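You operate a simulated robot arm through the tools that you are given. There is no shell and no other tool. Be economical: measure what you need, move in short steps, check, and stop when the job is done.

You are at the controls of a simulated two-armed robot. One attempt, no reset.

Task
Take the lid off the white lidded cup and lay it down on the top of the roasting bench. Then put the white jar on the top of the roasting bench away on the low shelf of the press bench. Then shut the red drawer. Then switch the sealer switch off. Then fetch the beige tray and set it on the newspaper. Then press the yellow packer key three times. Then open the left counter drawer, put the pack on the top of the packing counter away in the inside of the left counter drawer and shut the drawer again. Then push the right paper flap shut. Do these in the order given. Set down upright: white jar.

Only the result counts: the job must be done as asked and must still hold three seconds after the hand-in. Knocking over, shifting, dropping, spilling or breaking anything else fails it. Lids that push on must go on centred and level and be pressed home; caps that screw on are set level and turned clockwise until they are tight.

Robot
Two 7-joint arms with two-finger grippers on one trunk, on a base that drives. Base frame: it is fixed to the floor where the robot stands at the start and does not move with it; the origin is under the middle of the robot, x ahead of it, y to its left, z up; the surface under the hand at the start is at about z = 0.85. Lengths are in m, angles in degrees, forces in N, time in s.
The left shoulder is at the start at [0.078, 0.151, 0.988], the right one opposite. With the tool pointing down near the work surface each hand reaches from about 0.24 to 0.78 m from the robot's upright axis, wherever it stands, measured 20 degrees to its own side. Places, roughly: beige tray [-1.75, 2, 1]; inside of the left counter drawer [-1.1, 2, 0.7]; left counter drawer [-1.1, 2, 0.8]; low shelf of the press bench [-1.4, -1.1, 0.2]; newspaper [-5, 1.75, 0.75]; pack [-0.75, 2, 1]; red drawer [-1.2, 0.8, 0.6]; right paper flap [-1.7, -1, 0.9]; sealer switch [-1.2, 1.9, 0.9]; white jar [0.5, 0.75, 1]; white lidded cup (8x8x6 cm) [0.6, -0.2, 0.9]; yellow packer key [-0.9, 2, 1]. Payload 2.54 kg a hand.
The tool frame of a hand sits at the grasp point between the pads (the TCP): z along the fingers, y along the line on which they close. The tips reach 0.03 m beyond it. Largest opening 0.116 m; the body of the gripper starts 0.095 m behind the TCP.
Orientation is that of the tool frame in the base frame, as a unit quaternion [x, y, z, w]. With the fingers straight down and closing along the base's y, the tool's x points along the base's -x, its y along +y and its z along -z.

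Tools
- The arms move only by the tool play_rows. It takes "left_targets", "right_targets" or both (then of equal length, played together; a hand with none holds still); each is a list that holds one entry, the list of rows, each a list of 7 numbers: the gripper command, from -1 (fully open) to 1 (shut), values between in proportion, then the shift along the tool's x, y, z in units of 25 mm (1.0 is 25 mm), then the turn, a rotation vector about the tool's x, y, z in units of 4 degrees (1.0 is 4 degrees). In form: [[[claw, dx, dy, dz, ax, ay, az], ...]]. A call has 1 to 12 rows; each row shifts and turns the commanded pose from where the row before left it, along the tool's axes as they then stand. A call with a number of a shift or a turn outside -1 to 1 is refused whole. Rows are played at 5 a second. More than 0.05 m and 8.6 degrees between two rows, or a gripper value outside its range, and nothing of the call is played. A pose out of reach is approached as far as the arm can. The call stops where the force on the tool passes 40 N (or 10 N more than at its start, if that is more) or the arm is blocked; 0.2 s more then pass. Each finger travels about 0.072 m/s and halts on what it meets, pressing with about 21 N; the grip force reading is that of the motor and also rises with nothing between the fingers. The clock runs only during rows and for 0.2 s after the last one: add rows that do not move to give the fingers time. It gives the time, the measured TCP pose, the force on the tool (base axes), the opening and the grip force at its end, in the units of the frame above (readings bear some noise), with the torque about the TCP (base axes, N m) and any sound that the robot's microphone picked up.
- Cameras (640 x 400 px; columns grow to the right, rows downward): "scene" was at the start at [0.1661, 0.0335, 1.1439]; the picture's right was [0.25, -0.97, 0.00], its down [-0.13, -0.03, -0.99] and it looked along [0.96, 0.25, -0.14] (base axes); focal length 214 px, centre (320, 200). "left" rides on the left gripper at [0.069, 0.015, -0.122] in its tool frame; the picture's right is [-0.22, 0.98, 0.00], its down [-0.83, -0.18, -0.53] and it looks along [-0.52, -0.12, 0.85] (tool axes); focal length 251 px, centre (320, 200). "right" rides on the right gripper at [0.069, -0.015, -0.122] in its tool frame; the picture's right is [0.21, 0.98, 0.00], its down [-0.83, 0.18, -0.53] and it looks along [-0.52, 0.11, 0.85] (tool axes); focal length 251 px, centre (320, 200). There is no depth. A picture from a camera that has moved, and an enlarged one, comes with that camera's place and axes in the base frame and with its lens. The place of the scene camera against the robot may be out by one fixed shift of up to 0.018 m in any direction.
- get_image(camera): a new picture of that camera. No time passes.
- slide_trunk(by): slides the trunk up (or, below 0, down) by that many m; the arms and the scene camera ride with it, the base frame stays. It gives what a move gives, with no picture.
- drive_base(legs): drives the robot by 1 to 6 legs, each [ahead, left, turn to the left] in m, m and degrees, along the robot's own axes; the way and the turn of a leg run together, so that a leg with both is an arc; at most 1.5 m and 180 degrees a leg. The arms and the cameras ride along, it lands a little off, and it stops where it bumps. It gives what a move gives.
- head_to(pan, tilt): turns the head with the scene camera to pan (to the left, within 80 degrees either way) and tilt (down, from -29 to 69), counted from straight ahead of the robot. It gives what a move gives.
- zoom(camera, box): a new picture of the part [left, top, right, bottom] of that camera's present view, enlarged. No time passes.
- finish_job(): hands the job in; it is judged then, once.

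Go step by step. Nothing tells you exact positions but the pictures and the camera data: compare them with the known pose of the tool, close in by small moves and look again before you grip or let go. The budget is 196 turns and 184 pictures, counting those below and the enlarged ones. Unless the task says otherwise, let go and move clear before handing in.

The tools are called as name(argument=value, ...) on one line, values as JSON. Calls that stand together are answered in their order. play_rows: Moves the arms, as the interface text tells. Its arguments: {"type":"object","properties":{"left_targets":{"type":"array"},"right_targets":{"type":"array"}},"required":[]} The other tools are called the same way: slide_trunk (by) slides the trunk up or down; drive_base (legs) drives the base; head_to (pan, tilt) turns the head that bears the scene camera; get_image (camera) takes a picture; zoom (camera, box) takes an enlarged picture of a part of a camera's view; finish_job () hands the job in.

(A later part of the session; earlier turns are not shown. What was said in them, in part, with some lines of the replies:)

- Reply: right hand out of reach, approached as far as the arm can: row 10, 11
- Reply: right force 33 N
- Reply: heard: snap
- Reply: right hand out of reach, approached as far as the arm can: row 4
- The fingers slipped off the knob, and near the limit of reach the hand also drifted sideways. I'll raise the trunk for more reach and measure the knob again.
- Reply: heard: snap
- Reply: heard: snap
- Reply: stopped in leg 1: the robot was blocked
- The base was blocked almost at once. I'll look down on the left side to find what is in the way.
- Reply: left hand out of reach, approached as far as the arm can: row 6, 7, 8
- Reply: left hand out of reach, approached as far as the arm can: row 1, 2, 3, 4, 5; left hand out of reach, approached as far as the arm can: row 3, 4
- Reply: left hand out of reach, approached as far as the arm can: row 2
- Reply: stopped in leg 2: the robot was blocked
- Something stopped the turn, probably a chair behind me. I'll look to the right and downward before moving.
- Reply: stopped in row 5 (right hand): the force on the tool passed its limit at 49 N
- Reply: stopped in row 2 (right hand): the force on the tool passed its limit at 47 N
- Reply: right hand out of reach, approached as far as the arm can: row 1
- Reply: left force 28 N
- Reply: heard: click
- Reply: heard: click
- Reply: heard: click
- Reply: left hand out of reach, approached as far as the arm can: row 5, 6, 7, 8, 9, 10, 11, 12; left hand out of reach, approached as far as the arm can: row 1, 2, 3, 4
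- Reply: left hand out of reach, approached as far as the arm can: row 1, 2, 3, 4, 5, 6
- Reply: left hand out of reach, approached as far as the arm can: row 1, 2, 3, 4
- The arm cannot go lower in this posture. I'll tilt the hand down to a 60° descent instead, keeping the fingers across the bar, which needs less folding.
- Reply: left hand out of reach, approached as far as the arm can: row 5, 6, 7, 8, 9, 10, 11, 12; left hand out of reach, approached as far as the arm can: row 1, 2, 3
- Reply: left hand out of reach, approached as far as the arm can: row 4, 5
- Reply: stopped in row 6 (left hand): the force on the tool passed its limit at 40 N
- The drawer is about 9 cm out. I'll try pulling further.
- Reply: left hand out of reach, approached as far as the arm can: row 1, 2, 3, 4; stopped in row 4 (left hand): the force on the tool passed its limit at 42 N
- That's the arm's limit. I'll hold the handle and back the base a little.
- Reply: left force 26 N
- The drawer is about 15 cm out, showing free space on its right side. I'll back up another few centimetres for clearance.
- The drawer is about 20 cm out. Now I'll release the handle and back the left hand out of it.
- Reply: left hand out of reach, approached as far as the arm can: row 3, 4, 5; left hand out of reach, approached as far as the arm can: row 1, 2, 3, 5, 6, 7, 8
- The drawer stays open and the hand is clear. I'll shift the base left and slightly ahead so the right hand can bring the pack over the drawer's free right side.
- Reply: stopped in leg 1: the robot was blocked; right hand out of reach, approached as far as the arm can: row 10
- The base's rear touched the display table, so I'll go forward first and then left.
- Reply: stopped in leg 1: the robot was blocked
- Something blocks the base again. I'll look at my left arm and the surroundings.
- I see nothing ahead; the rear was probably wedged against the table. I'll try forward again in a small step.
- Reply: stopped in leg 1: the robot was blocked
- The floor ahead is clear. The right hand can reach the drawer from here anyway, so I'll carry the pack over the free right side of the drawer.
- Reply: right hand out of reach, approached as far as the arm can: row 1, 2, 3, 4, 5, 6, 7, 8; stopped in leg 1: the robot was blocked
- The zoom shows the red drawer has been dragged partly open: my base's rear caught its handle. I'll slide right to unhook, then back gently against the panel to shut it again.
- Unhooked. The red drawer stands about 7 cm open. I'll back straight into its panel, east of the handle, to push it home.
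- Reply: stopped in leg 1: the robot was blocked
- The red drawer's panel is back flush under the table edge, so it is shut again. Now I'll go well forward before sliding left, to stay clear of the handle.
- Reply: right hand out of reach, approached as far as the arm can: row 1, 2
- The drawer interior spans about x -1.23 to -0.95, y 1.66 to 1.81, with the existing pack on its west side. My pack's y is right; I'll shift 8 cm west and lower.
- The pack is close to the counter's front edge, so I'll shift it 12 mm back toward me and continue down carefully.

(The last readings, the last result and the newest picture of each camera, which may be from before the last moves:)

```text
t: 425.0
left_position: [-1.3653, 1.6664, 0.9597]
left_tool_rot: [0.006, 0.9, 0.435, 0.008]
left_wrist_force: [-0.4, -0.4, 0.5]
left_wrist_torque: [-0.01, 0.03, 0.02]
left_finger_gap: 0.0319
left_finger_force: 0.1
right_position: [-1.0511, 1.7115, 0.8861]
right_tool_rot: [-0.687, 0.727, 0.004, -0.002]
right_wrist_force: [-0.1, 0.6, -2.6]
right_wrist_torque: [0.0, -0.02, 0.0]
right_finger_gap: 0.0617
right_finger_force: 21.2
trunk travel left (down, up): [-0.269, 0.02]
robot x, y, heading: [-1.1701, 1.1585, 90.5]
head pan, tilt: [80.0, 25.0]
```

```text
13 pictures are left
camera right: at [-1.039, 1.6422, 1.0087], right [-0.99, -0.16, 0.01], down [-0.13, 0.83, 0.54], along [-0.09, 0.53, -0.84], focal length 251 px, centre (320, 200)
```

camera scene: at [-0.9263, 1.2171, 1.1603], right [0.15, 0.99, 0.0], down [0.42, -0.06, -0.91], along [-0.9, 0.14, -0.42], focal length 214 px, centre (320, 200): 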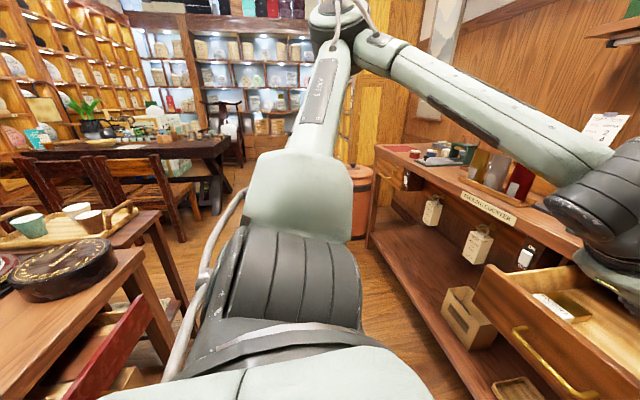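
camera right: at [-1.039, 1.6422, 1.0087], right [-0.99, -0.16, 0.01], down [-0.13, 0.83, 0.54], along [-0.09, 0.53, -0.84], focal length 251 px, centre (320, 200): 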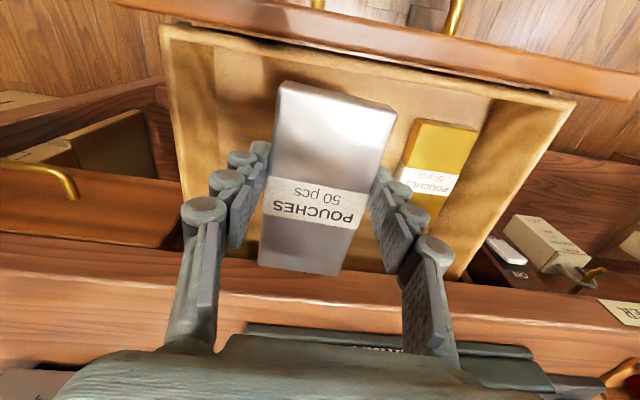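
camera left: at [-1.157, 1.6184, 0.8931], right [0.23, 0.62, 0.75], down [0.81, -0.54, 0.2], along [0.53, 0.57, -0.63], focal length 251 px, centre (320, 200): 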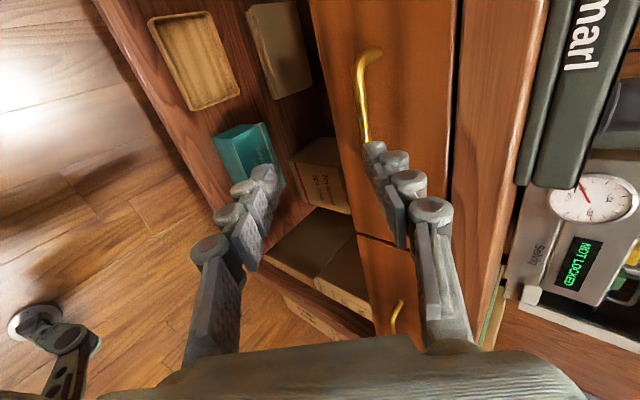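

play_rows(right_targets=[[[1, 0.35, 0, 0, 0, 0, 0], [1, 0, 0, 0.4, 0, 0, 0], [1, 0, 0, 0.4, 0, 0, 0], [1, 0, 0, 0, 0, 0, 0]]])

play_rows(right_targets=[[[1, 0, 0, 0.5, 0, 0, 0], [1, 0, 0, 0.5, 0, 0, 0], [1, 0, 0, 0, 0, 0, 0]]])

get_image(camera="right")

```text
t: 426.0
left_position: [-1.3651, 1.6667, 0.9608]
left_tool_rot: [0.005, 0.901, 0.434, 0.008]
left_wrist_force: [-0.5, -0.4, 0.4]
left_wrist_torque: [0.0, 0.02, -0.03]
left_finger_gap: 0.032
left_finger_force: 0.1
right_position: [-1.0537, 1.7027, 0.8671]
right_tool_rot: [-0.688, 0.726, 0.004, -0.002]
right_wrist_force: [-0.1, -0.5, -1.6]
right_wrist_torque: [-0.02, 0.0, 0.0]
right_finger_gap: 0.0617
right_finger_force: 21.1
trunk travel left (down, up): [-0.269, 0.02]
robot x, y, heading: [-1.1726, 1.1619, 90.5]
head pan, tilt: [80.0, 25.0]
```

```text
t: 426.8
left_position: [-1.3653, 1.6666, 0.961]
left_tool_rot: [0.005, 0.901, 0.435, 0.008]
left_wrist_force: [-0.3, -0.5, 0.2]
left_wrist_torque: [0.02, 0.02, -0.05]
left_finger_gap: 0.0319
left_finger_force: 0.0
right_position: [-1.0511, 1.7022, 0.8451]
right_tool_rot: [-0.688, 0.726, 0.005, -0.002]
right_wrist_force: [0.6, 0.6, 8.7]
right_wrist_torque: [-0.52, -0.15, 0.06]
right_finger_gap: 0.0613
right_finger_force: 21.1
trunk travel left (down, up): [-0.269, 0.02]
robot x, y, heading: [-1.1737, 1.1582, 90.7]
head pan, tilt: [80.0, 25.0]
```

```text
12 pictures are left
camera right: at [-1.0395, 1.6329, 0.9681], right [-0.99, -0.16, 0.01], down [-0.13, 0.83, 0.54], along [-0.09, 0.53, -0.84], focal length 251 px, centre (320, 200)
```

right: 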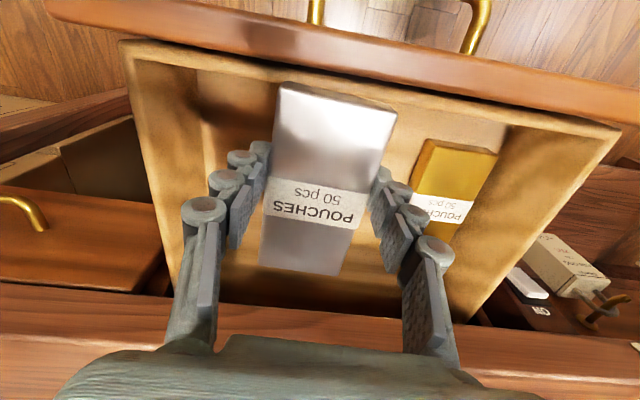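

The near end of the pack touched the drawer's front rim. I'll lift 1 cm, shift 6 mm forward and try again.

play_rows(right_targets=[[[1, 0, 0, -0.4, 0, 0, 0], [1, -0.26, 0, 0, 0, 0, 0], [1, 0, 0, 0, 0, 0, 0], [1, 0, 0, 0.4, 0, 0, 0], [1, 0, 0, 0.2, 0, 0, 0], [1, 0, 0, 0, 0, 0, 0]]])

```text
t: 428.2
left_position: [-1.3657, 1.6675, 0.9599]
left_tool_rot: [0.005, 0.901, 0.434, 0.008]
left_wrist_force: [0.6, -0.4, 0.1]
left_wrist_torque: [0.0, 0.02, -0.03]
left_finger_gap: 0.0316
left_finger_force: 0.2
right_position: [-1.0523, 1.7084, 0.8389]
right_tool_rot: [-0.688, 0.726, 0.004, -0.002]
right_wrist_force: [0.4, 0.1, -1.8]
right_wrist_torque: [0.0, 0.0, 0.0]
right_finger_gap: 0.0616
right_finger_force: 21.4
trunk travel left (down, up): [-0.269, 0.02]
robot x, y, heading: [-1.1725, 1.1605, 90.8]
head pan, tilt: [80.0, 25.0]
```

Free now. Continue down to the drawer floor.

play_rows(right_targets=[[[1, 0, 0, 0.3, 0, 0, 0], [1, 0, 0, 0.3, 0, 0, 0], [1, 0, 0, 0.3, 0, 0, 0], [1, 0, 0, 0, 0, 0, 0]]])

play_rows(right_targets=[[[1, 0, 0, 0.25, 0, 0, 0], [1, 0, 0, 0.25, 0, 0, 0], [1, 0, 0, 0, 0, 0, 0]]])

get_image(camera="right")

```text
t: 429.2
left_position: [-1.365, 1.6664, 0.9603]
left_tool_rot: [0.006, 0.901, 0.434, 0.009]
left_wrist_force: [-0.1, 0.2, -0.3]
left_wrist_torque: [-0.02, -0.04, 0.02]
left_finger_gap: 0.032
left_finger_force: 0.0
right_position: [-1.0519, 1.7076, 0.8166]
right_tool_rot: [-0.687, 0.726, 0.004, -0.002]
right_wrist_force: [1.5, -0.5, -1.7]
right_wrist_torque: [-0.08, -0.01, -0.01]
right_finger_gap: 0.0613
right_finger_force: 20.7
trunk travel left (down, up): [-0.269, 0.02]
robot x, y, heading: [-1.1702, 1.1587, 90.5]
head pan, tilt: [80.0, 25.0]
```

```text
t: 430.0
left_position: [-1.365, 1.6658, 0.9608]
left_tool_rot: [0.005, 0.901, 0.434, 0.008]
left_wrist_force: [-0.1, -0.3, -0.9]
left_wrist_torque: [0.01, -0.02, -0.02]
left_finger_gap: 0.0315
left_finger_force: 0.0
right_position: [-1.0516, 1.7083, 0.8034]
right_tool_rot: [-0.688, 0.726, 0.004, -0.002]
right_wrist_force: [-0.6, 0.7, -2.0]
right_wrist_torque: [-0.09, -0.05, -0.02]
right_finger_gap: 0.0615
right_finger_force: 20.4
trunk travel left (down, up): [-0.269, 0.02]
robot x, y, heading: [-1.1676, 1.1615, 90.8]
head pan, tilt: [80.0, 25.0]
```

```text
11 pictures are left
camera right: at [-1.0402, 1.6375, 0.9248], right [-0.99, -0.16, 0.01], down [-0.13, 0.83, 0.54], along [-0.1, 0.53, -0.84], focal length 251 px, centre (320, 200)
```

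right: 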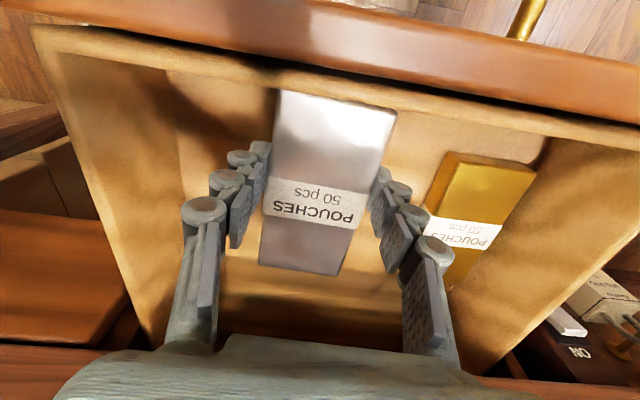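

play_rows(right_targets=[[[1, 0, 0, 0.25, 0, 0, 0], [1, 0, 0, 0.25, 0, 0, 0], [1, 0, 0, 0, 0, 0, 0]]])

play_rows(right_targets=[[[1, 0, 0, 0.2, 0, 0, 0], [1, 0, 0, 0.2, 0, 0, 0], [1, 0, 0, 0, 0, 0, 0]]])

```text
t: 430.8
left_position: [-1.3651, 1.6668, 0.9606]
left_tool_rot: [0.005, 0.901, 0.433, 0.008]
left_wrist_force: [0.4, 0.0, 1.1]
left_wrist_torque: [-0.01, 0.01, -0.01]
left_finger_gap: 0.0318
left_finger_force: 0.0
right_position: [-1.0492, 1.705, 0.7918]
right_tool_rot: [-0.687, 0.726, 0.004, -0.003]
right_wrist_force: [0.3, -0.4, -2.5]
right_wrist_torque: [-0.04, -0.02, 0.03]
right_finger_gap: 0.0617
right_finger_force: 20.9
right hand out of reach, approached as far as the arm can: row 1
trunk travel left (down, up): [-0.269, 0.02]
robot x, y, heading: [-1.1692, 1.1641, 90.6]
head pan, tilt: [80.0, 25.0]
```

```text
t: 431.6
left_position: [-1.3647, 1.6664, 0.9594]
left_tool_rot: [0.005, 0.901, 0.434, 0.008]
left_wrist_force: [0.7, -0.9, -0.3]
left_wrist_torque: [0.04, -0.01, -0.02]
left_finger_gap: 0.0322
left_finger_force: 0.1
right_position: [-1.0441, 1.7037, 0.7829]
right_tool_rot: [-0.688, 0.726, 0.004, -0.002]
right_wrist_force: [0.2, 0.8, -1.6]
right_wrist_torque: [-0.02, -0.05, 0.07]
right_finger_gap: 0.0615
right_finger_force: 21.4
right hand out of reach, approached as far as the arm can: row 1
trunk travel left (down, up): [-0.269, 0.02]
robot x, y, heading: [-1.1704, 1.1634, 90.7]
head pan, tilt: [80.0, 25.0]
```

The arm is near its limit here, so I'll lower the rest with the trunk.

slide_trunk(by=-0.015)

slide_trunk(by=-0.01)

get_image(camera="right")

```text
t: 432.2
left_position: [-1.3653, 1.6663, 0.9462]
left_tool_rot: [0.007, 0.9, 0.435, 0.009]
left_wrist_force: [-0.3, 0.4, 0.6]
left_wrist_torque: [-0.05, 0.01, -0.01]
left_finger_gap: 0.032
left_finger_force: 0.1
right_position: [-1.0456, 1.7043, 0.7689]
right_tool_rot: [-0.688, 0.726, 0.006, -0.001]
right_wrist_force: [2.9, -0.2, 10.6]
right_wrist_torque: [0.27, -0.19, -0.08]
right_finger_gap: 0.0614
right_finger_force: 21.6
trunk travel left (down, up): [-0.254, 0.035]
robot x, y, heading: [-1.1722, 1.1587, 90.5]
head pan, tilt: [80.0, 25.0]
```

```text
t: 432.6
left_position: [-1.3652, 1.6662, 0.9403]
left_tool_rot: [0.006, 0.901, 0.434, 0.008]
left_wrist_force: [0.1, 1.0, 0.0]
left_wrist_torque: [-0.02, 0.0, -0.01]
left_finger_gap: 0.0322
left_finger_force: 0.1
right_position: [-1.046, 1.7064, 0.7696]
right_tool_rot: [-0.687, 0.727, 0.008, 0.002]
right_wrist_force: [1.7, 0.7, 13.6]
right_wrist_torque: [-0.26, -0.56, 0.1]
right_finger_gap: 0.0615
right_finger_force: 20.5
trunk travel left (down, up): [-0.249, 0.04]
robot x, y, heading: [-1.1685, 1.162, 90.7]
head pan, tilt: [80.0, 25.0]
stopped: the force on the tool passed its limit at 46 N (the readings are from after the stop); the commanded pose is now the measured one
```

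```text
10 pictures are left
camera right: at [-1.0338, 1.6352, 0.8899], right [-0.99, -0.16, 0.01], down [-0.13, 0.83, 0.55], along [-0.09, 0.54, -0.84], focal length 251 px, centre (320, 200)
```

right: 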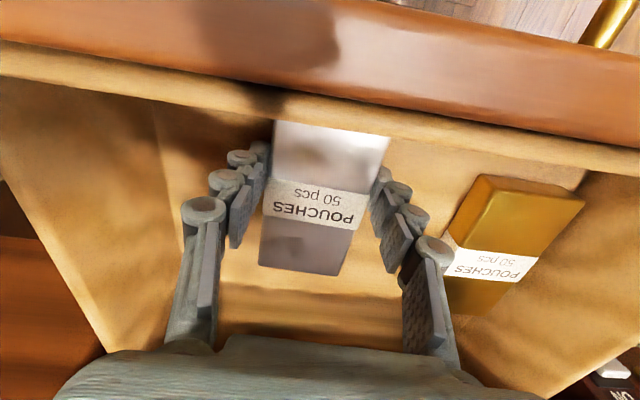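

The pack is resting on the drawer floor. I'll release it and rise straight out.

play_rows(right_targets=[[[0.4, 0, 0, -0.05, 0, 0, 0], [-0.2, 0, 0, 0, 0, 0, 0], [-0.4, 0, 0, 0, 0, 0, 0], [-0.4, 0, 0, -0.4, 0, 0, 0], [-0.4, 0, 0, -0.8, 0, 0, 0], [-0.4, 0, 0, -1, 0, 0, 0], [-0.4, 0, 0, -1, 0, 0, 0], [-0.4, 0, 0, -1, 0, 0, 0], [-0.4, 0, 0, -1, 0, 0, 0], [-0.4, 0, 0, -1, 0, 0, 0], [-0.4, 0, 0, -1, 0, 0, 0], [-0.4, 0, 0, 0, 0, 0, 0]]])

get_image(camera="right")

```text
t: 435.2
left_position: [-1.3648, 1.6662, 0.9408]
left_tool_rot: [0.006, 0.901, 0.434, 0.008]
left_wrist_force: [0.4, -0.5, 0.5]
left_wrist_torque: [0.01, 0.03, -0.02]
left_finger_gap: 0.032
left_finger_force: 0.1
right_position: [-1.0434, 1.7034, 0.9482]
right_tool_rot: [-0.688, 0.725, 0.008, 0.0]
right_wrist_force: [0.1, -0.3, 0.4]
right_wrist_torque: [0.0, -0.03, -0.04]
right_finger_gap: 0.0811
right_finger_force: 0.0
trunk travel left (down, up): [-0.249, 0.04]
robot x, y, heading: [-1.1685, 1.1601, 90.8]
head pan, tilt: [80.0, 25.0]
```

```text
9 pictures are left
camera right: at [-1.0315, 1.6324, 1.0696], right [-0.99, -0.16, 0.01], down [-0.13, 0.83, 0.54], along [-0.09, 0.54, -0.84], focal length 251 px, centre (320, 200)
```

right: 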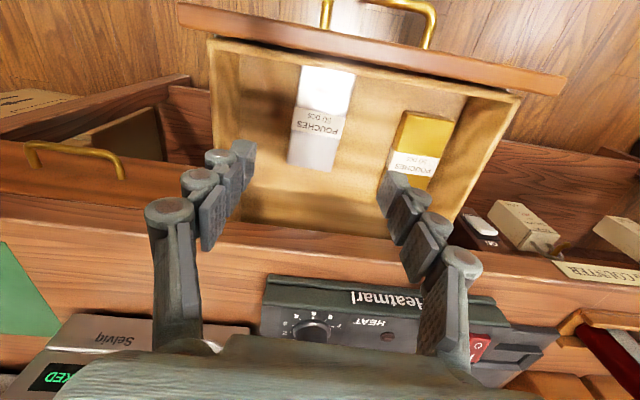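

The pack lies inside the drawer. Now I'll bring the closed right hand down in front of the drawer's handle to push it shut.

play_rows(right_targets=[[[0.5, 1, 0, 0, 0, 0, 0], [1, 1, 0.2, 0, 0, 0, 0], [1, 1, 0.2, 0, 0, 0, 0], [1, 1, 0.2, 0, 0, 0, 0], [1, 1, 0.2, 0, 0, 0, 0], [1, 1, 0.2, 0, 0, 0, 0], [1, 1, 0.2, 0, 0, 0, 0], [1, 0, 0, 0, 0, -1, 0], [1, 0, 0, 0, 0, -1, 0], [1, 0, 0, 0, 0, -1, 0], [1, 0, 0, 0, 0, -1, 0], [1, 0, 0, 0, 0, -1, 0]]])

play_rows(right_targets=[[[1, 0.36, 0, 1, 0, 0, 0], [1, 0.36, 0, 1, 0, 0, 0], [1, 0.36, 0, 1, 0, 0, 0], [1, 0.36, 0, 1, 0, 0, 0], [1, 0.36, 0, 1, 0, 0, 0], [1, 0.36, 0, 1, 0, 0, 0], [1, 0, 0, 0, 0, 0, 0]]])

head_to(pan=10, tilt=45)

get_image(camera="scene")

```text
t: 437.9
left_position: [-1.3653, 1.6664, 0.9404]
left_tool_rot: [0.006, 0.901, 0.434, 0.009]
left_wrist_force: [-0.4, -0.8, 0.2]
left_wrist_torque: [-0.01, 0.02, 0.03]
left_finger_gap: 0.0321
left_finger_force: 0.0
right_position: [-1.0836, 1.5301, 0.9468]
right_tool_rot: [-0.676, 0.715, 0.127, 0.126]
right_wrist_force: [0.8, 0.0, 0.2]
right_wrist_torque: [0.01, -0.02, -0.03]
right_finger_gap: 0.0001
right_finger_force: 20.7
trunk travel left (down, up): [-0.249, 0.04]
robot x, y, heading: [-1.1666, 1.1587, 90.9]
head pan, tilt: [80.0, 25.0]
```

```text
t: 439.4
left_position: [-1.3642, 1.667, 0.9411]
left_tool_rot: [0.007, 0.901, 0.434, 0.009]
left_wrist_force: [1.1, 0.3, 1.2]
left_wrist_torque: [-0.03, 0.01, -0.02]
left_finger_gap: 0.0319
left_finger_force: 0.0
right_position: [-1.0898, 1.5345, 0.7874]
right_tool_rot: [-0.676, 0.715, 0.126, 0.126]
right_wrist_force: [-0.3, -0.5, -0.2]
right_wrist_torque: [-0.03, 0.03, -0.02]
right_finger_gap: 0.0
right_finger_force: 20.5
right hand out of reach, approached as far as the arm can: row 5
trunk travel left (down, up): [-0.249, 0.04]
robot x, y, heading: [-1.1684, 1.1617, 90.5]
head pan, tilt: [80.0, 25.0]
```

```text
t: 440.9
left_position: [-1.3652, 1.6665, 0.9396]
left_tool_rot: [0.006, 0.901, 0.435, 0.009]
left_wrist_force: [0.0, 1.0, -0.2]
left_wrist_torque: [-0.01, 0.01, 0.03]
left_finger_gap: 0.0319
left_finger_force: 0.0
right_position: [-1.0889, 1.5365, 0.7875]
right_tool_rot: [-0.676, 0.715, 0.126, 0.126]
right_wrist_force: [-0.1, -0.4, 0.0]
right_wrist_torque: [-0.02, 0.04, -0.02]
right_finger_gap: 0.0
right_finger_force: 21.4
trunk travel left (down, up): [-0.249, 0.04]
robot x, y, heading: [-1.17, 1.1605, 90.5]
head pan, tilt: [10.0, 45.0]
```

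```text
8 pictures are left
camera scene: at [-1.1771, 1.3189, 1.1096], right [0.98, 0.19, 0.0], down [0.13, -0.69, -0.71], along [-0.13, 0.69, -0.71], focal length 214 px, centre (320, 200)
```

scene: 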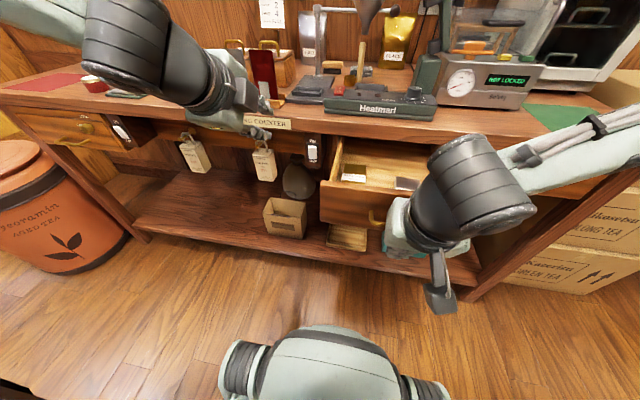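

The hand is in front of the handle. I'll push the drawer shut.

play_rows(right_targets=[[[1, -0.75, 0, 0.27, 0, 0, 0], [1, -0.75, 0, 0.27, 0, 0, 0], [1, -0.75, 0, 0.27, 0, 0, 0], [1, -0.75, 0, 0.27, 0, 0, 0], [1, -0.75, 0, 0.27, 0, 0, 0], [1, -0.75, 0, 0.27, 0, 0, 0], [1, -0.75, 0, 0.27, 0, 0, 0], [1, -0.75, 0, 0.27, 0, 0, 0], [1, -0.75, 0, 0.27, 0, 0, 0], [1, -0.75, 0, 0.27, 0, 0, 0], [1, -0.6, 0, 0.22, 0, 0, 0]]])

play_rows(right_targets=[[[1, -0.5, 0, 0.18, 0, 0, 0], [1, -0.5, 0, 0.18, 0, 0, 0], [1, -0.5, 0, 0.18, 0, 0, 0], [1, -0.5, 0, 0.18, 0, 0, 0], [1, -0.5, 0, 0.18, 0, 0, 0]]])

zoom(camera="scene", box=[270, 60, 470, 240])

```text
t: 443.3
left_position: [-1.3646, 1.6662, 0.939]
left_tool_rot: [0.006, 0.9, 0.435, 0.008]
left_wrist_force: [0.4, 0.7, 0.5]
left_wrist_torque: [0.06, 0.03, 0.02]
left_finger_gap: 0.0321
left_finger_force: 0.0
right_position: [-1.0703, 1.7464, 0.7937]
right_tool_rot: [-0.675, 0.715, 0.127, 0.126]
right_wrist_force: [0.2, -0.7, 0.3]
right_wrist_torque: [-0.02, 0.0, -0.01]
right_finger_gap: 0.0
right_finger_force: 20.9
right hand out of reach, approached as far as the arm can: row 11
trunk travel left (down, up): [-0.249, 0.04]
robot x, y, heading: [-1.1714, 1.159, 90.5]
head pan, tilt: [10.0, 45.0]
```

```text
t: 444.1
left_position: [-1.3644, 1.6659, 0.9392]
left_tool_rot: [0.005, 0.901, 0.433, 0.008]
left_wrist_force: [0.0, 0.6, -0.3]
left_wrist_torque: [0.0, 0.01, 0.02]
left_finger_gap: 0.0319
left_finger_force: 0.1
right_position: [-1.0588, 1.7715, 0.792]
right_tool_rot: [-0.681, 0.713, 0.122, 0.116]
right_wrist_force: [-2.1, -4.9, -1.7]
right_wrist_torque: [-0.1, -0.02, 0.08]
right_finger_gap: 0.0
right_finger_force: 20.7
right hand out of reach, approached as far as the arm can: row 1, 2, 3, 4
trunk travel left (down, up): [-0.249, 0.04]
robot x, y, heading: [-1.1693, 1.1612, 91.0]
head pan, tilt: [10.0, 45.0]
stopped in row 4 (right hand): the force on the tool passed its limit at 47 N (the readings are from after the stop); the commanded pose is now the measured one
```

```text
2.22 times, centred on (370, 150) of scene
camera zoom: at [-1.177, 1.3188, 1.1094], right [0.98, 0.19, 0.0], down [0.13, -0.7, -0.71], along [-0.13, 0.69, -0.71], focal length 477 px, centre (209, 311)
```

zoom: 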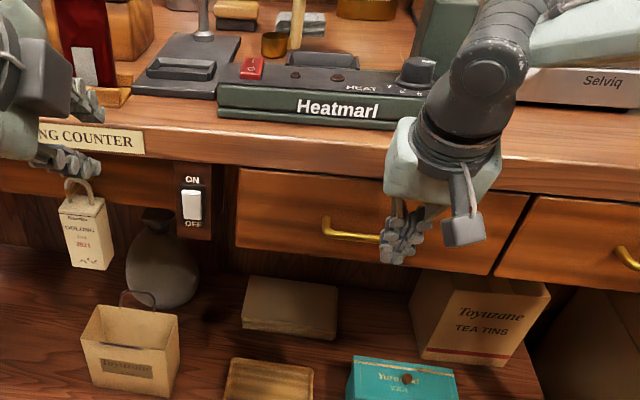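

The drawer is shut flush. I'll back the right hand off, straighten it, and head for the press bench by the west side, keeping away from the red drawer's handle.

play_rows(right_targets=[[[1, 0.9, 0, -0.33, 0, 0, 0], [1, 0.9, 0, -0.33, 0, 0, 0], [1, 0.9, 0, -0.33, 0, 0, 0], [1, 0.9, 0, -0.33, 0, 0, 0], [1, 0.9, 0, -0.33, 0, 0, 0], [1, 0.9, 0, -0.33, 0, 0, 0], [1, 0.9, 0, -0.33, 0, 0, 0], [1, -0.3, 0, -0.9, 0, 1, 0], [1, -0.3, 0, -0.9, 0, 1, 0], [1, -0.2, 0, -0.9, 0, 1, 0], [1, -0.1, 0, -0.9, 0, 1, 0], [1, 0, 0, -0.9, 0, 1, 0]]])

slide_trunk(by=0.04)

drive_base(legs=[[0.03, 0, 0], [0, 1.05, 0]])

```text
t: 446.7
left_position: [-1.3651, 1.6661, 0.9407]
left_tool_rot: [0.005, 0.9, 0.435, 0.008]
left_wrist_force: [-0.8, 1.1, 0.7]
left_wrist_torque: [0.0, 0.0, -0.02]
left_finger_gap: 0.0318
left_finger_force: 0.0
right_position: [-1.0671, 1.6026, 0.9107]
right_tool_rot: [-0.691, 0.722, 0.002, -0.008]
right_wrist_force: [-0.1, 0.1, -0.1]
right_wrist_torque: [0.0, 0.02, 0.01]
right_finger_gap: 0.0003
right_finger_force: 21.5
trunk travel left (down, up): [-0.249, 0.04]
robot x, y, heading: [-1.1682, 1.1647, 90.8]
head pan, tilt: [10.0, 45.0]
```

```text
t: 447.6
left_position: [-1.3657, 1.6664, 0.9802]
left_tool_rot: [0.005, 0.901, 0.433, 0.008]
left_wrist_force: [-0.3, 0.2, 0.0]
left_wrist_torque: [0.01, 0.0, 0.02]
left_finger_gap: 0.0318
left_finger_force: 0.0
right_position: [-1.068, 1.6018, 0.9489]
right_tool_rot: [-0.692, 0.722, 0.003, -0.008]
right_wrist_force: [0.0, 0.2, 0.0]
right_wrist_torque: [-0.02, 0.03, 0.01]
right_finger_gap: 0.0001
right_finger_force: 20.9
trunk travel left (down, up): [-0.289, 0.0]
robot x, y, heading: [-1.1705, 1.158, 90.6]
head pan, tilt: [10.0, 45.0]
```

```text
t: 458.5
left_position: [-2.4178, 1.6923, 0.9805]
left_tool_rot: [0.013, 0.901, 0.434, 0.012]
left_wrist_force: [0.1, -0.4, -0.4]
left_wrist_torque: [0.01, -0.02, 0.03]
left_finger_gap: 0.0318
left_finger_force: 0.0
right_position: [-2.1216, 1.6256, 0.9488]
right_tool_rot: [-0.686, 0.727, 0.002, -0.008]
right_wrist_force: [1.0, -1.1, 0.3]
right_wrist_torque: [0.01, 0.0, -0.02]
right_finger_gap: 0.0
right_finger_force: 20.7
trunk travel left (down, up): [-0.289, 0.0]
robot x, y, heading: [-2.2288, 1.1835, 89.9]
head pan, tilt: [10.0, 45.0]
```

drive_base(legs=[[0, 0, 90], [0, 0, 90]])

```text
t: 466.6
left_position: [-2.0628, 0.6692, 0.9801]
left_tool_rot: [0.9, -0.032, -0.021, 0.434]
left_wrist_force: [0.1, 0.1, 0.7]
left_wrist_torque: [-0.04, 0.02, 0.02]
left_finger_gap: 0.0319
left_finger_force: 0.1
right_position: [-2.3577, 0.7501, 0.9506]
right_tool_rot: [0.741, 0.671, 0.008, 0.002]
right_wrist_force: [1.2, -0.7, 0.2]
right_wrist_torque: [0.02, 0.0, -0.03]
right_finger_gap: 0.0
right_finger_force: 21.6
trunk travel left (down, up): [-0.289, 0.0]
robot x, y, heading: [-2.2267, 1.1897, -92.6]
head pan, tilt: [10.0, 45.0]
```

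drive_base(legs=[[0, 0, 2.6], [0.7, 0, 0], [0.65, 0, 0]])

```text
t: 474.1
left_position: [-2.0398, -0.6656, 0.9806]
left_tool_rot: [0.901, -0.015, -0.013, 0.433]
left_wrist_force: [-0.5, -0.2, -0.6]
left_wrist_torque: [-0.02, 0.01, 0.01]
left_finger_gap: 0.0318
left_finger_force: 0.1
right_position: [-2.3367, -0.595, 0.9493]
right_tool_rot: [0.729, 0.684, 0.008, 0.003]
right_wrist_force: [0.0, -0.2, 0.1]
right_wrist_torque: [0.03, 0.01, 0.0]
right_finger_gap: 0.0
right_finger_force: 21.0
trunk travel left (down, up): [-0.289, 0.0]
robot x, y, heading: [-2.227, -0.1525, -90.3]
head pan, tilt: [10.0, 45.0]
```

drive_base(legs=[[0.1, 0, 0], [0, 0.72, 0]])

head_to(pan=-15, tilt=30)

get_image(camera="scene")

```text
t: 482.0
left_position: [-1.3386, -0.768, 0.9786]
left_tool_rot: [0.901, -0.012, -0.012, 0.434]
left_wrist_force: [-0.6, -0.1, -0.5]
left_wrist_torque: [-0.03, 0.0, -0.03]
left_finger_gap: 0.0317
left_finger_force: 0.0
right_position: [-1.6353, -0.6989, 0.9487]
right_tool_rot: [0.727, 0.686, 0.008, 0.003]
right_wrist_force: [-0.1, 0.3, 0.1]
right_wrist_torque: [-0.03, 0.0, 0.0]
right_finger_gap: 0.0
right_finger_force: 20.9
trunk travel left (down, up): [-0.289, 0.0]
robot x, y, heading: [-1.5261, -0.2588, -90.1]
head pan, tilt: [10.0, 45.0]
```

```text
t: 482.9
left_position: [-1.3383, -0.7674, 0.9812]
left_tool_rot: [0.901, -0.012, -0.012, 0.434]
left_wrist_force: [-0.2, 0.3, 0.3]
left_wrist_torque: [-0.02, -0.01, 0.01]
left_finger_gap: 0.0318
left_finger_force: 0.1
right_position: [-1.6349, -0.7005, 0.9497]
right_tool_rot: [0.728, 0.686, 0.008, 0.003]
right_wrist_force: [-0.4, -0.1, -0.1]
right_wrist_torque: [0.02, -0.02, -0.01]
right_finger_gap: 0.0
right_finger_force: 21.5
trunk travel left (down, up): [-0.289, 0.0]
robot x, y, heading: [-1.5266, -0.2569, -90.2]
head pan, tilt: [-15.0, 30.0]
```

```text
6 pictures are left
camera scene: at [-1.5415, -0.4037, 1.1721], right [-0.97, 0.26, 0.0], down [0.13, 0.48, -0.87], along [-0.23, -0.84, -0.5], focal length 214 px, centre (320, 200)
```

scene: 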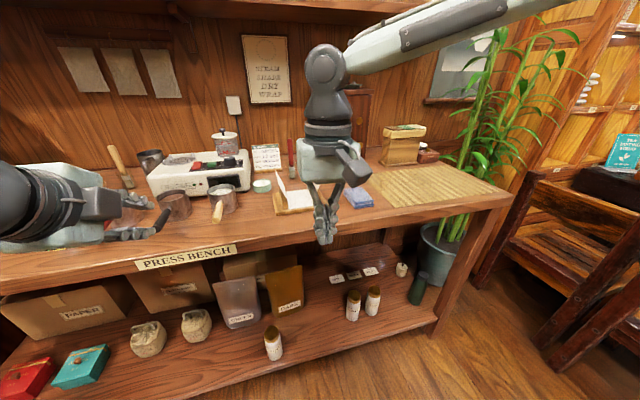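

The jar still stands on the shelf. The wrapper with its paper flaps is behind my right hand, so I'll move the hand aside and zoom in.

play_rows(right_targets=[[[1, 0, -0.9, -0.6, 0, 0, 0], [1, 0, -0.9, -0.6, 0, 0, 0], [1, 0, -0.9, -0.6, 0, 0, 0], [1, 0, -0.9, -0.6, 0, 0, 0], [1, 0, -0.9, 0, 0, 0, 0], [1, 0, -0.9, 0, 0, 0, 0], [1, 0, 0, 0, 0, 0, 0]]])

zoom(camera="scene", box=[250, 140, 390, 230])

```text
t: 484.4
left_position: [-1.3382, -0.7679, 0.9806]
left_tool_rot: [0.901, -0.012, -0.011, 0.434]
left_wrist_force: [0.1, -0.9, -0.1]
left_wrist_torque: [-0.01, 0.01, 0.02]
left_finger_gap: 0.0321
left_finger_force: 0.0
right_position: [-1.7715, -0.69, 1.009]
right_tool_rot: [0.728, 0.686, 0.009, 0.003]
right_wrist_force: [0.7, -0.1, 0.1]
right_wrist_torque: [0.01, 0.01, -0.01]
right_finger_gap: 0.0
right_finger_force: 21.1
trunk travel left (down, up): [-0.289, 0.0]
robot x, y, heading: [-1.5243, -0.2619, -90.1]
head pan, tilt: [-15.0, 30.0]
```

```text
4.44 times, centred on (320, 185) of scene
camera zoom: at [-1.5414, -0.4037, 1.1722], right [-0.97, 0.26, 0.0], down [0.13, 0.48, -0.87], along [-0.23, -0.84, -0.5], focal length 953 px, centre (320, 267)
```

zoom: 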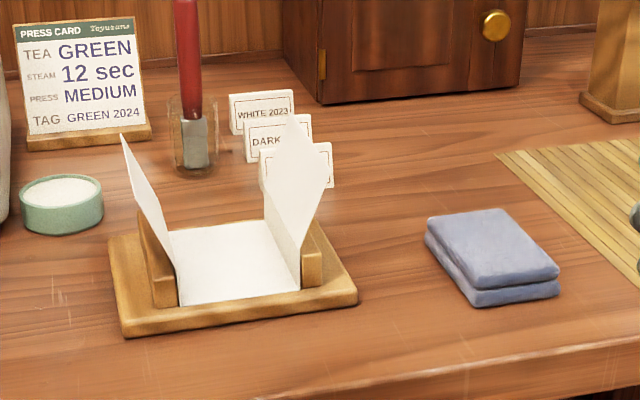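

I can see the wrapper: its right flap stands up on a hinge at about x=-1.66, y -0.88 to -0.98, leaning outward, with a low side wall of about z=0.91. I'll bring the closed right hand to the flap's outer side.

play_rows(right_targets=[[[1, -0.96, 0.08, 0, 0, 0, 0], [1, -0.96, 0.08, 0, 0, 0, 0], [1, -0.96, 0.08, 0, 0, 0, 0], [1, -0.96, 0.08, 0, 0, 0, 0], [1, -0.96, 0.08, 0, 0, 0, 0], [1, -0.96, 0.08, 0, 0, 0, 0], [1, -0.96, 0.08, 0, 0, 0, 0], [1, -0.96, 0.08, 0, 0, 0, 0], [1, -0.96, 0.08, 0, 0, 0, 0], [1, -0.9, 0.08, 0, 0, 0, 0], [1, 0, 0, 0, 0, 0, 0]]])

get_image(camera="right")

```text
t: 486.9
left_position: [-1.3393, -0.7674, 0.979]
left_tool_rot: [0.901, -0.013, -0.012, 0.434]
left_wrist_force: [-0.2, 0.5, 0.7]
left_wrist_torque: [0.0, 0.02, -0.03]
left_finger_gap: 0.0321
left_finger_force: 0.1
right_position: [-1.7762, -0.9184, 1.0012]
right_tool_rot: [0.728, 0.686, 0.007, 0.003]
right_wrist_force: [-0.4, -0.5, -0.4]
right_wrist_torque: [0.05, -0.01, 0.01]
right_finger_gap: 0.0
right_finger_force: 21.3
right hand out of reach, approached as far as the arm can: row 10
trunk travel left (down, up): [-0.289, 0.0]
robot x, y, heading: [-1.5262, -0.2592, -90.5]
head pan, tilt: [-15.0, 30.0]
```

```text
4 pictures are left
camera right: at [-1.7899, -0.8485, 1.1235], right [0.99, 0.16, 0.02], down [0.12, -0.84, 0.53], along [0.1, -0.52, -0.85], focal length 251 px, centre (320, 200)
```

right: 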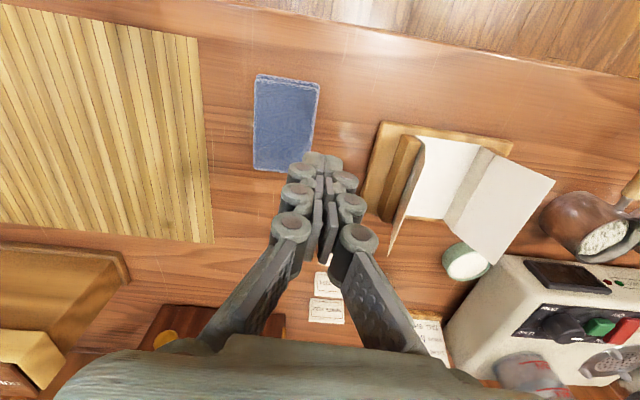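

The hinge line is at x≈-1.66, y -0.91 to -1.01, with the flap's peak leaning out to x≈-1.71. I'll lower beside it and sweep east to push the flap up past vertical.

play_rows(right_targets=[[[1, 0, 0, 0.7, 0, 0, 0], [1, -0.7, 0, 0.7, 0, 0, 0], [1, -0.6, 0.7, 0, 0, 0, 0], [1, 0, 0.7, 0, 0, 0, 0], [1, 0, 0.7, 0, 0, 0, 0], [1, 0, 0.7, 0, 0, 0, 0], [1, 0, 0.7, 0, 0, 0, 0], [1, 0, 0.7, 0, 0, 0, 0], [1, 0, 0.4, 0, 0, 0, 0], [1, 0, 0, 0, 0, 0, 0]]])

zoom(camera="scene", box=[250, 120, 390, 230])

```text
t: 489.1
left_position: [-1.3379, -0.7674, 0.9795]
left_tool_rot: [0.901, -0.013, -0.013, 0.434]
left_wrist_force: [0.3, 0.9, 0.1]
left_wrist_torque: [0.02, 0.03, -0.04]
left_finger_gap: 0.0318
left_finger_force: 0.0
right_position: [-1.7032, -0.8795, 0.9617]
right_tool_rot: [0.727, 0.686, 0.008, 0.005]
right_wrist_force: [0.9, -0.1, 0.8]
right_wrist_torque: [-0.01, -0.03, 0.03]
right_finger_gap: 0.0
right_finger_force: 21.4
right hand out of reach, approached as far as the arm can: row 2, 3, 4, 5, 6, 7, 8, 9
trunk travel left (down, up): [-0.289, 0.0]
robot x, y, heading: [-1.5226, -0.256, -89.9]
head pan, tilt: [-15.0, 30.0]
```

```text
3.64 times, centred on (320, 175) of scene
camera zoom: at [-1.5416, -0.4037, 1.1722], right [-0.97, 0.26, 0.0], down [0.13, 0.48, -0.87], along [-0.23, -0.84, -0.5], focal length 780 px, centre (320, 291)
```

zoom: 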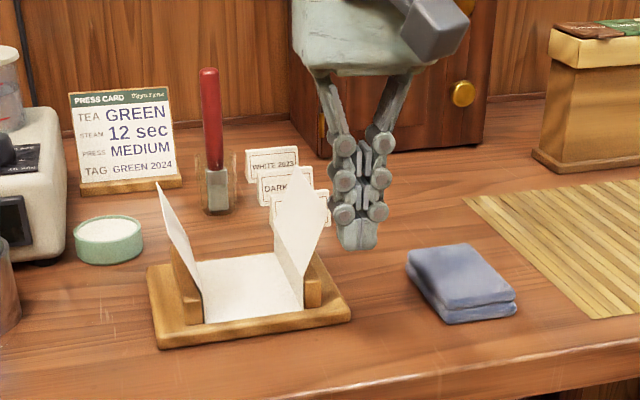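

The arm is at its reach limit, so I need the base closer. I'll move the right hand aside, raise the left hand over the tins, and drive 10 cm ahead.

play_rows(right_targets=[[[1, 0.3, -0.9, -0.5, 0, 0, 0], [1, 0.3, -0.9, -0.5, 0, 0, 0], [1, 0, -0.9, 0, 0, 0, 0], [1, 0, 0, 0, 0, 0, 0], [1, 0, 0, 0, 0, 0, 0], [1, 0, 0, 0, 0, 0, 0]]], left_targets=[[[0.45, 0, 0.7, -0.6, 0, 0, 0], [0.45, 0, 0.7, -0.6, 0, 0, 0], [0.45, 0, 0.7, -0.6, 0, 0, 0], [0.45, 0, 0.7, -0.6, 0, 0, 0], [0.45, 0, 0.7, -0.6, 0, 0, 0], [0.45, 0, 0, 0, 0, 0, 0]]])

```text
t: 490.4
left_position: [-1.3914, -0.7574, 1.0451]
left_tool_rot: [0.901, -0.012, -0.011, 0.435]
left_wrist_force: [0.2, 0.2, -0.6]
left_wrist_torque: [-0.01, -0.01, 0.01]
left_finger_gap: 0.032
left_finger_force: 0.1
left hand out of reach, approached as far as the arm can: row 1, 2, 3, 4, 5
right_position: [-1.7697, -0.862, 0.9837]
right_tool_rot: [0.728, 0.686, 0.009, 0.003]
right_wrist_force: [0.1, -0.1, -0.9]
right_wrist_torque: [-0.01, -0.01, 0.02]
right_finger_gap: 0.0
right_finger_force: 20.8
trunk travel left (down, up): [-0.289, 0.0]
robot x, y, heading: [-1.5252, -0.2585, -90.3]
head pan, tilt: [-15.0, 30.0]
```

drive_base(legs=[[0.09, 0, 0]])

play_rows(right_targets=[[[1, 0, 0, 0.6, 0, 0, 0], [1, 0, 0.5, 0, 0, 0, 0], [1, 0, 0.7, 0, 0, 0, 0], [1, 0, 0.7, 0, 0, 0, 0], [1, 0, 0.7, 0, 0, 0, 0], [1, 0, 0.7, 0, 0, 0, 0], [1, 0, 0.7, 0, 0, 0, 0], [1, 0, 0, 0, 0, 0, 0]]])

```text
t: 491.6
left_position: [-1.3933, -0.8469, 1.0445]
left_tool_rot: [0.9, -0.013, -0.011, 0.435]
left_wrist_force: [0.0, -0.2, 0.3]
left_wrist_torque: [-0.01, 0.03, 0.03]
left_finger_gap: 0.0319
left_finger_force: 0.1
right_position: [-1.7718, -0.9489, 0.9833]
right_tool_rot: [0.728, 0.685, 0.009, 0.002]
right_wrist_force: [-0.1, -1.3, -0.1]
right_wrist_torque: [0.02, 0.0, 0.0]
right_finger_gap: 0.0002
right_finger_force: 21.0
trunk travel left (down, up): [-0.289, 0.0]
robot x, y, heading: [-1.5275, -0.3433, -90.1]
head pan, tilt: [-15.0, 30.0]
```

```text
t: 493.4
left_position: [-1.3931, -0.8466, 1.0446]
left_tool_rot: [0.9, -0.013, -0.012, 0.436]
left_wrist_force: [0.2, -0.8, -0.7]
left_wrist_torque: [-0.01, 0.01, 0.0]
left_finger_gap: 0.032
left_finger_force: 0.1
right_position: [-1.6817, -0.9472, 0.9685]
right_tool_rot: [0.728, 0.685, 0.008, 0.004]
right_wrist_force: [-0.2, -0.6, -0.9]
right_wrist_torque: [0.0, -0.01, 0.0]
right_finger_gap: 0.0
right_finger_force: 20.4
right hand out of reach, approached as far as the arm can: row 7
trunk travel left (down, up): [-0.289, 0.0]
robot x, y, heading: [-1.5287, -0.3451, -90.3]
head pan, tilt: [-15.0, 30.0]
```

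The arm won't cross further east, so I'll use the base for the sideways push and the arm for lowering.

drive_base(legs=[[0, 0.035, 0]])

play_rows(right_targets=[[[1, 0, 0, 0.4, 0, 0, 0], [1, 0, 0, 0, 0, 0, 0]]])

zoom(camera="scene", box=[220, 130, 360, 240])

```text
t: 494.4
left_position: [-1.358, -0.8449, 1.045]
left_tool_rot: [0.9, -0.012, -0.012, 0.436]
left_wrist_force: [0.1, 0.5, 0.0]
left_wrist_torque: [-0.01, 0.0, -0.02]
left_finger_gap: 0.0319
left_finger_force: 0.0
right_position: [-1.6468, -0.9463, 0.9693]
right_tool_rot: [0.728, 0.685, 0.008, 0.004]
right_wrist_force: [1.6, -1.1, 2.3]
right_wrist_torque: [-0.01, -0.02, -0.02]
right_finger_gap: 0.0003
right_finger_force: 21.1
trunk travel left (down, up): [-0.289, 0.0]
robot x, y, heading: [-1.4871, -0.3459, -90.4]
head pan, tilt: [-15.0, 30.0]
```

```text
t: 495.0
left_position: [-1.3542, -0.8431, 1.0466]
left_tool_rot: [0.9, -0.012, -0.013, 0.437]
left_wrist_force: [-0.3, 0.1, 0.9]
left_wrist_torque: [0.01, -0.03, -0.03]
left_finger_gap: 0.0319
left_finger_force: 0.1
right_position: [-1.6395, -0.946, 0.965]
right_tool_rot: [0.726, 0.687, 0.006, 0.01]
right_wrist_force: [18.6, -2.9, 28.2]
right_wrist_torque: [-0.05, -0.48, 0.21]
right_finger_gap: 0.0
right_finger_force: 20.7
trunk travel left (down, up): [-0.289, 0.0]
robot x, y, heading: [-1.4931, -0.3475, -90.3]
head pan, tilt: [-15.0, 30.0]
```

```text
3.64 times, centred on (290, 185) of scene
camera zoom: at [-1.5045, -0.4895, 1.173], right [-0.96, 0.26, 0.0], down [0.13, 0.48, -0.87], along [-0.23, -0.84, -0.5], focal length 780 px, centre (429, 254)
```

zoom: 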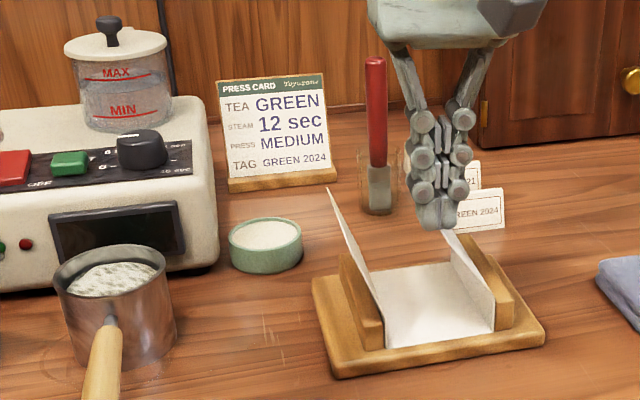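

Re-deriving the geometry, the flap's upper edge is only at z≈0.94, so my tip passed over it. I'll lift, go back to its outer side, and push lower, just above the side wall (z≈0.903).

play_rows(right_targets=[[[1, 0, 0, -0.8, 0, 0, 0], [1, 0, 0, -0.8, 0, 0, 0], [1, 0, 0, -0.4, 0, 0, 0], [1, 0, 0, 0, 0, 0, 0]]])

drive_base(legs=[[0, -0.1, 0]])

play_rows(right_targets=[[[1, 0, 0, 0.6, 0, 0, 0], [1, 0, 0, 0.6, 0, 0, 0], [1, 0, 0, 0.6, 0, 0, 0], [1, 0, 0, 0.6, 0, 0, 0], [1, 0, 0, 0, 0, 0, 0]]])

```text
t: 496.0
left_position: [-1.3574, -0.8447, 1.0442]
left_tool_rot: [0.9, -0.012, -0.011, 0.435]
left_wrist_force: [-0.4, 0.2, 0.5]
left_wrist_torque: [-0.02, 0.0, 0.0]
left_finger_gap: 0.0319
left_finger_force: 0.2
right_position: [-1.6499, -0.9422, 1.0088]
right_tool_rot: [0.729, 0.685, 0.008, 0.005]
right_wrist_force: [-0.3, -0.9, -0.6]
right_wrist_torque: [0.03, 0.0, 0.0]
right_finger_gap: 0.0
right_finger_force: 20.8
right hand out of reach, approached as far as the arm can: row 2
trunk travel left (down, up): [-0.289, 0.0]
robot x, y, heading: [-1.4923, -0.3475, -90.1]
head pan, tilt: [-15.0, 30.0]
```

```text
t: 497.6
left_position: [-1.456, -0.8454, 1.0452]
left_tool_rot: [0.9, -0.012, -0.011, 0.435]
left_wrist_force: [-1.0, -0.2, 0.0]
left_wrist_torque: [-0.01, -0.02, 0.0]
left_finger_gap: 0.0318
left_finger_force: 0.0
right_position: [-1.7466, -0.9427, 1.0104]
right_tool_rot: [0.727, 0.686, 0.009, 0.006]
right_wrist_force: [-0.7, 0.2, -0.1]
right_wrist_torque: [-0.01, 0.0, -0.04]
right_finger_gap: 0.0
right_finger_force: 20.5
trunk travel left (down, up): [-0.289, 0.0]
robot x, y, heading: [-1.5903, -0.3444, -90.3]
head pan, tilt: [-15.0, 30.0]
```

```text
t: 498.8
left_position: [-1.4549, -0.8448, 1.0454]
left_tool_rot: [0.9, -0.012, -0.012, 0.435]
left_wrist_force: [-0.2, 0.5, 0.2]
left_wrist_torque: [0.02, 0.02, 0.03]
left_finger_gap: 0.032
left_finger_force: 0.1
right_position: [-1.7467, -0.9423, 0.9498]
right_tool_rot: [0.727, 0.687, 0.008, 0.006]
right_wrist_force: [-0.3, -0.1, 0.1]
right_wrist_torque: [0.0, 0.0, 0.0]
right_finger_gap: 0.0
right_finger_force: 21.3
trunk travel left (down, up): [-0.289, 0.0]
robot x, y, heading: [-1.5918, -0.347, -89.9]
head pan, tilt: [-15.0, 30.0]
```

play_rows(right_targets=[[[1, 0, 0, 0.12, 0, 0, 0], [1, 0, 0, 0, 0, 0, 0]]])

drive_base(legs=[[0, 0.09, 0]])

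drive_base(legs=[[0, 0.03, 0]])

```text
t: 499.4
left_position: [-1.454, -0.8451, 1.0449]
left_tool_rot: [0.9, -0.012, -0.012, 0.435]
left_wrist_force: [-0.8, 0.0, -0.2]
left_wrist_torque: [0.01, 0.03, -0.02]
left_finger_gap: 0.0321
left_finger_force: 0.0
right_position: [-1.7455, -0.9427, 0.9476]
right_tool_rot: [0.727, 0.687, 0.008, 0.006]
right_wrist_force: [-0.6, -0.1, -0.9]
right_wrist_torque: [0.03, 0.01, -0.03]
right_finger_gap: 0.0002
right_finger_force: 21.3
trunk travel left (down, up): [-0.289, 0.0]
robot x, y, heading: [-1.589, -0.3451, -90.1]
head pan, tilt: [-15.0, 30.0]
```

```text
t: 500.9
left_position: [-1.3691, -0.8457, 1.0447]
left_tool_rot: [0.9, -0.012, -0.011, 0.436]
left_wrist_force: [0.5, -0.3, -0.1]
left_wrist_torque: [0.0, -0.01, 0.01]
left_finger_gap: 0.0317
left_finger_force: 0.1
right_position: [-1.6597, -0.9421, 0.9482]
right_tool_rot: [0.728, 0.686, 0.008, 0.005]
right_wrist_force: [0.5, -0.3, 0.0]
right_wrist_torque: [0.0, 0.02, -0.01]
right_finger_gap: 0.0
right_finger_force: 20.9
trunk travel left (down, up): [-0.289, 0.0]
robot x, y, heading: [-1.505, -0.3426, -90.3]
head pan, tilt: [-15.0, 30.0]
```

```text
t: 501.9
left_position: [-1.3398, -0.8465, 1.0449]
left_tool_rot: [0.9, -0.013, -0.013, 0.435]
left_wrist_force: [0.2, -0.4, -0.3]
left_wrist_torque: [0.01, 0.03, -0.01]
left_finger_gap: 0.032
left_finger_force: 0.0
right_position: [-1.6315, -0.9414, 0.9474]
right_tool_rot: [0.728, 0.686, 0.008, 0.005]
right_wrist_force: [-0.3, 0.0, 0.4]
right_wrist_torque: [0.0, 0.03, -0.01]
right_finger_gap: 0.0001
right_finger_force: 21.0
trunk travel left (down, up): [-0.289, 0.0]
robot x, y, heading: [-1.4744, -0.3482, -90.1]
head pan, tilt: [-15.0, 30.0]
```

I've swept to x=-1.63 without resistance. I'll check with one picture from the right hand.

get_image(camera="right")

```text
1 pictures are left
camera right: at [-1.6455, -0.8726, 1.0695], right [0.99, 0.16, 0.02], down [0.12, -0.84, 0.53], along [0.1, -0.52, -0.85], focal length 251 px, centre (320, 200)
```

right: 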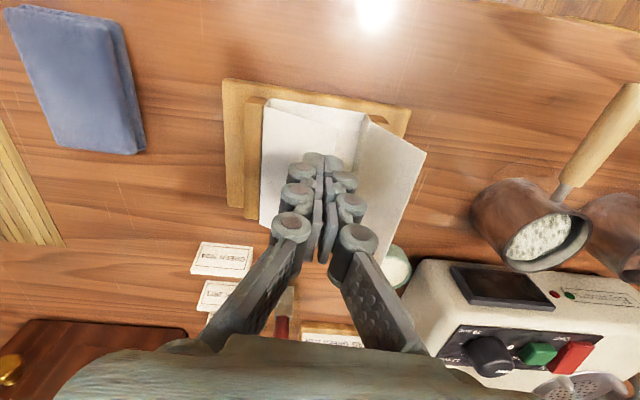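

The flap is now folded inward under the fingers. I'll press it down flat, gently.

play_rows(right_targets=[[[1, 0, 0.1, 0.3, 0, 0, 0], [1, 0, 0.1, 0.3, 0, 0, 0], [1, 0, 0, 0.3, 0, 0, 0], [1, 0, 0, 0, 0, 0, 0]]])

play_rows(right_targets=[[[1, 0, 0, 0.2, 0, 0, 0], [1, 0, 0, 0.2, 0, 0, 0], [1, 0, 0, 0, 0, 0, 0]]])

```text
t: 502.9
left_position: [-1.3396, -0.8457, 1.045]
left_tool_rot: [0.9, -0.012, -0.012, 0.436]
left_wrist_force: [0.3, 0.3, -0.4]
left_wrist_torque: [-0.01, -0.01, 0.01]
left_finger_gap: 0.0319
left_finger_force: 0.0
right_position: [-1.6245, -0.9416, 0.9249]
right_tool_rot: [0.728, 0.686, 0.009, 0.006]
right_wrist_force: [5.4, 0.2, 1.0]
right_wrist_torque: [-0.02, -0.14, 0.04]
right_finger_gap: 0.0
right_finger_force: 20.7
trunk travel left (down, up): [-0.289, 0.0]
robot x, y, heading: [-1.4748, -0.3511, -90.3]
head pan, tilt: [-15.0, 30.0]
```

```text
t: 503.7
left_position: [-1.3404, -0.8431, 1.0472]
left_tool_rot: [0.899, -0.013, -0.012, 0.437]
left_wrist_force: [-0.2, 0.1, 0.0]
left_wrist_torque: [0.0, -0.02, 0.0]
left_finger_gap: 0.0319
left_finger_force: 0.1
right_position: [-1.6265, -0.9429, 0.9188]
right_tool_rot: [0.729, 0.685, 0.006, 0.008]
right_wrist_force: [-3.0, 0.9, 21.0]
right_wrist_torque: [0.04, 0.21, 0.01]
right_finger_gap: 0.0063
right_finger_force: 28.9
trunk travel left (down, up): [-0.289, 0.0]
robot x, y, heading: [-1.4731, -0.3448, -90.3]
head pan, tilt: [-15.0, 30.0]
```

The tip bottomed out at 21 N, so the flap should be flat. I'll lift clear and take the last picture to verify.

play_rows(right_targets=[[[1, 0, 0, -0.3, 0, 0, 0], [1, 0, 0, -0.7, 0, 0, 0], [1, 0, 0, -0.8, 0, 0, 0], [1, 0, 0, -0.8, 0, 0, 0], [1, 0.8, -0.2, -0.5, 0, 0, 0], [1, 0.8, -0.2, 0, 0, 0, 0], [1, 0.8, -0.2, 0, 0, 0, 0], [1, 0.8, 0, 0, 0, 0, 0], [1, 0.8, 0, 0, 0, 0, 0], [1, 0, 0, 0, 0, 0, 0]]])

get_image(camera="right")

```text
t: 505.9
left_position: [-1.341, -0.8462, 1.0446]
left_tool_rot: [0.9, -0.013, -0.012, 0.435]
left_wrist_force: [0.8, -0.1, -0.6]
left_wrist_torque: [0.02, -0.02, 0.01]
left_finger_gap: 0.0321
left_finger_force: 0.1
right_position: [-1.6372, -0.8425, 0.9922]
right_tool_rot: [0.728, 0.685, 0.008, 0.006]
right_wrist_force: [0.2, 0.6, -0.3]
right_wrist_torque: [-0.01, -0.03, -0.03]
right_finger_gap: 0.0
right_finger_force: 29.0
trunk travel left (down, up): [-0.289, 0.0]
robot x, y, heading: [-1.4765, -0.3455, -90.0]
head pan, tilt: [-15.0, 30.0]
```

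```text
0 pictures are left
camera right: at [-1.6516, -0.7731, 1.1143], right [0.99, 0.15, 0.02], down [0.12, -0.84, 0.53], along [0.1, -0.52, -0.85], focal length 251 px, centre (320, 200)
```

right: 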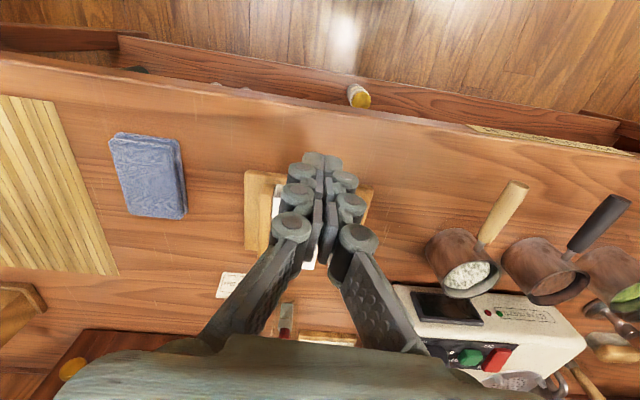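

The outward-leaning flap no longer covers the right side wall, which fits with it lying shut. I'll back the base off a little so both hands are clear of the bench.

drive_base(legs=[[-0.1, 0, 0]])

```text
t: 507.0
left_position: [-1.3396, -0.744, 1.0455]
left_tool_rot: [0.9, -0.013, -0.012, 0.436]
left_wrist_force: [0.5, 0.3, -0.5]
left_wrist_torque: [-0.02, -0.03, 0.01]
left_finger_gap: 0.0321
left_finger_force: 0.1
right_position: [-1.6371, -0.742, 0.9926]
right_tool_rot: [0.728, 0.686, 0.008, 0.006]
right_wrist_force: [0.2, 0.2, 0.1]
right_wrist_torque: [-0.03, 0.0, -0.02]
right_finger_gap: 0.0002
right_finger_force: 28.5
trunk travel left (down, up): [-0.289, 0.0]
robot x, y, heading: [-1.4744, -0.2477, -90.3]
head pan, tilt: [-15.0, 30.0]
```

Both hands are empty and clear of the bench, and every step has been carried out, so I'm handing the job in.

finish_job()

```text
The job is handed in.
```

I carried out every step and handed the job in, but I could not confirm that the right paper flap stayed shut. My fingers blocked the last picture; the press bottomed out at 21 N, and the flap no longer leaned over the side wall.

- **Red drawer:** after I first shut it, my base caught its handle and dragged it about 7 cm open. I pushed it shut again before putting the pack in the counter drawer, so it was re-shut out of order.
- **Pack:** I picked it up before opening the left counter drawer, because there was no room to reach it with the drawer out.
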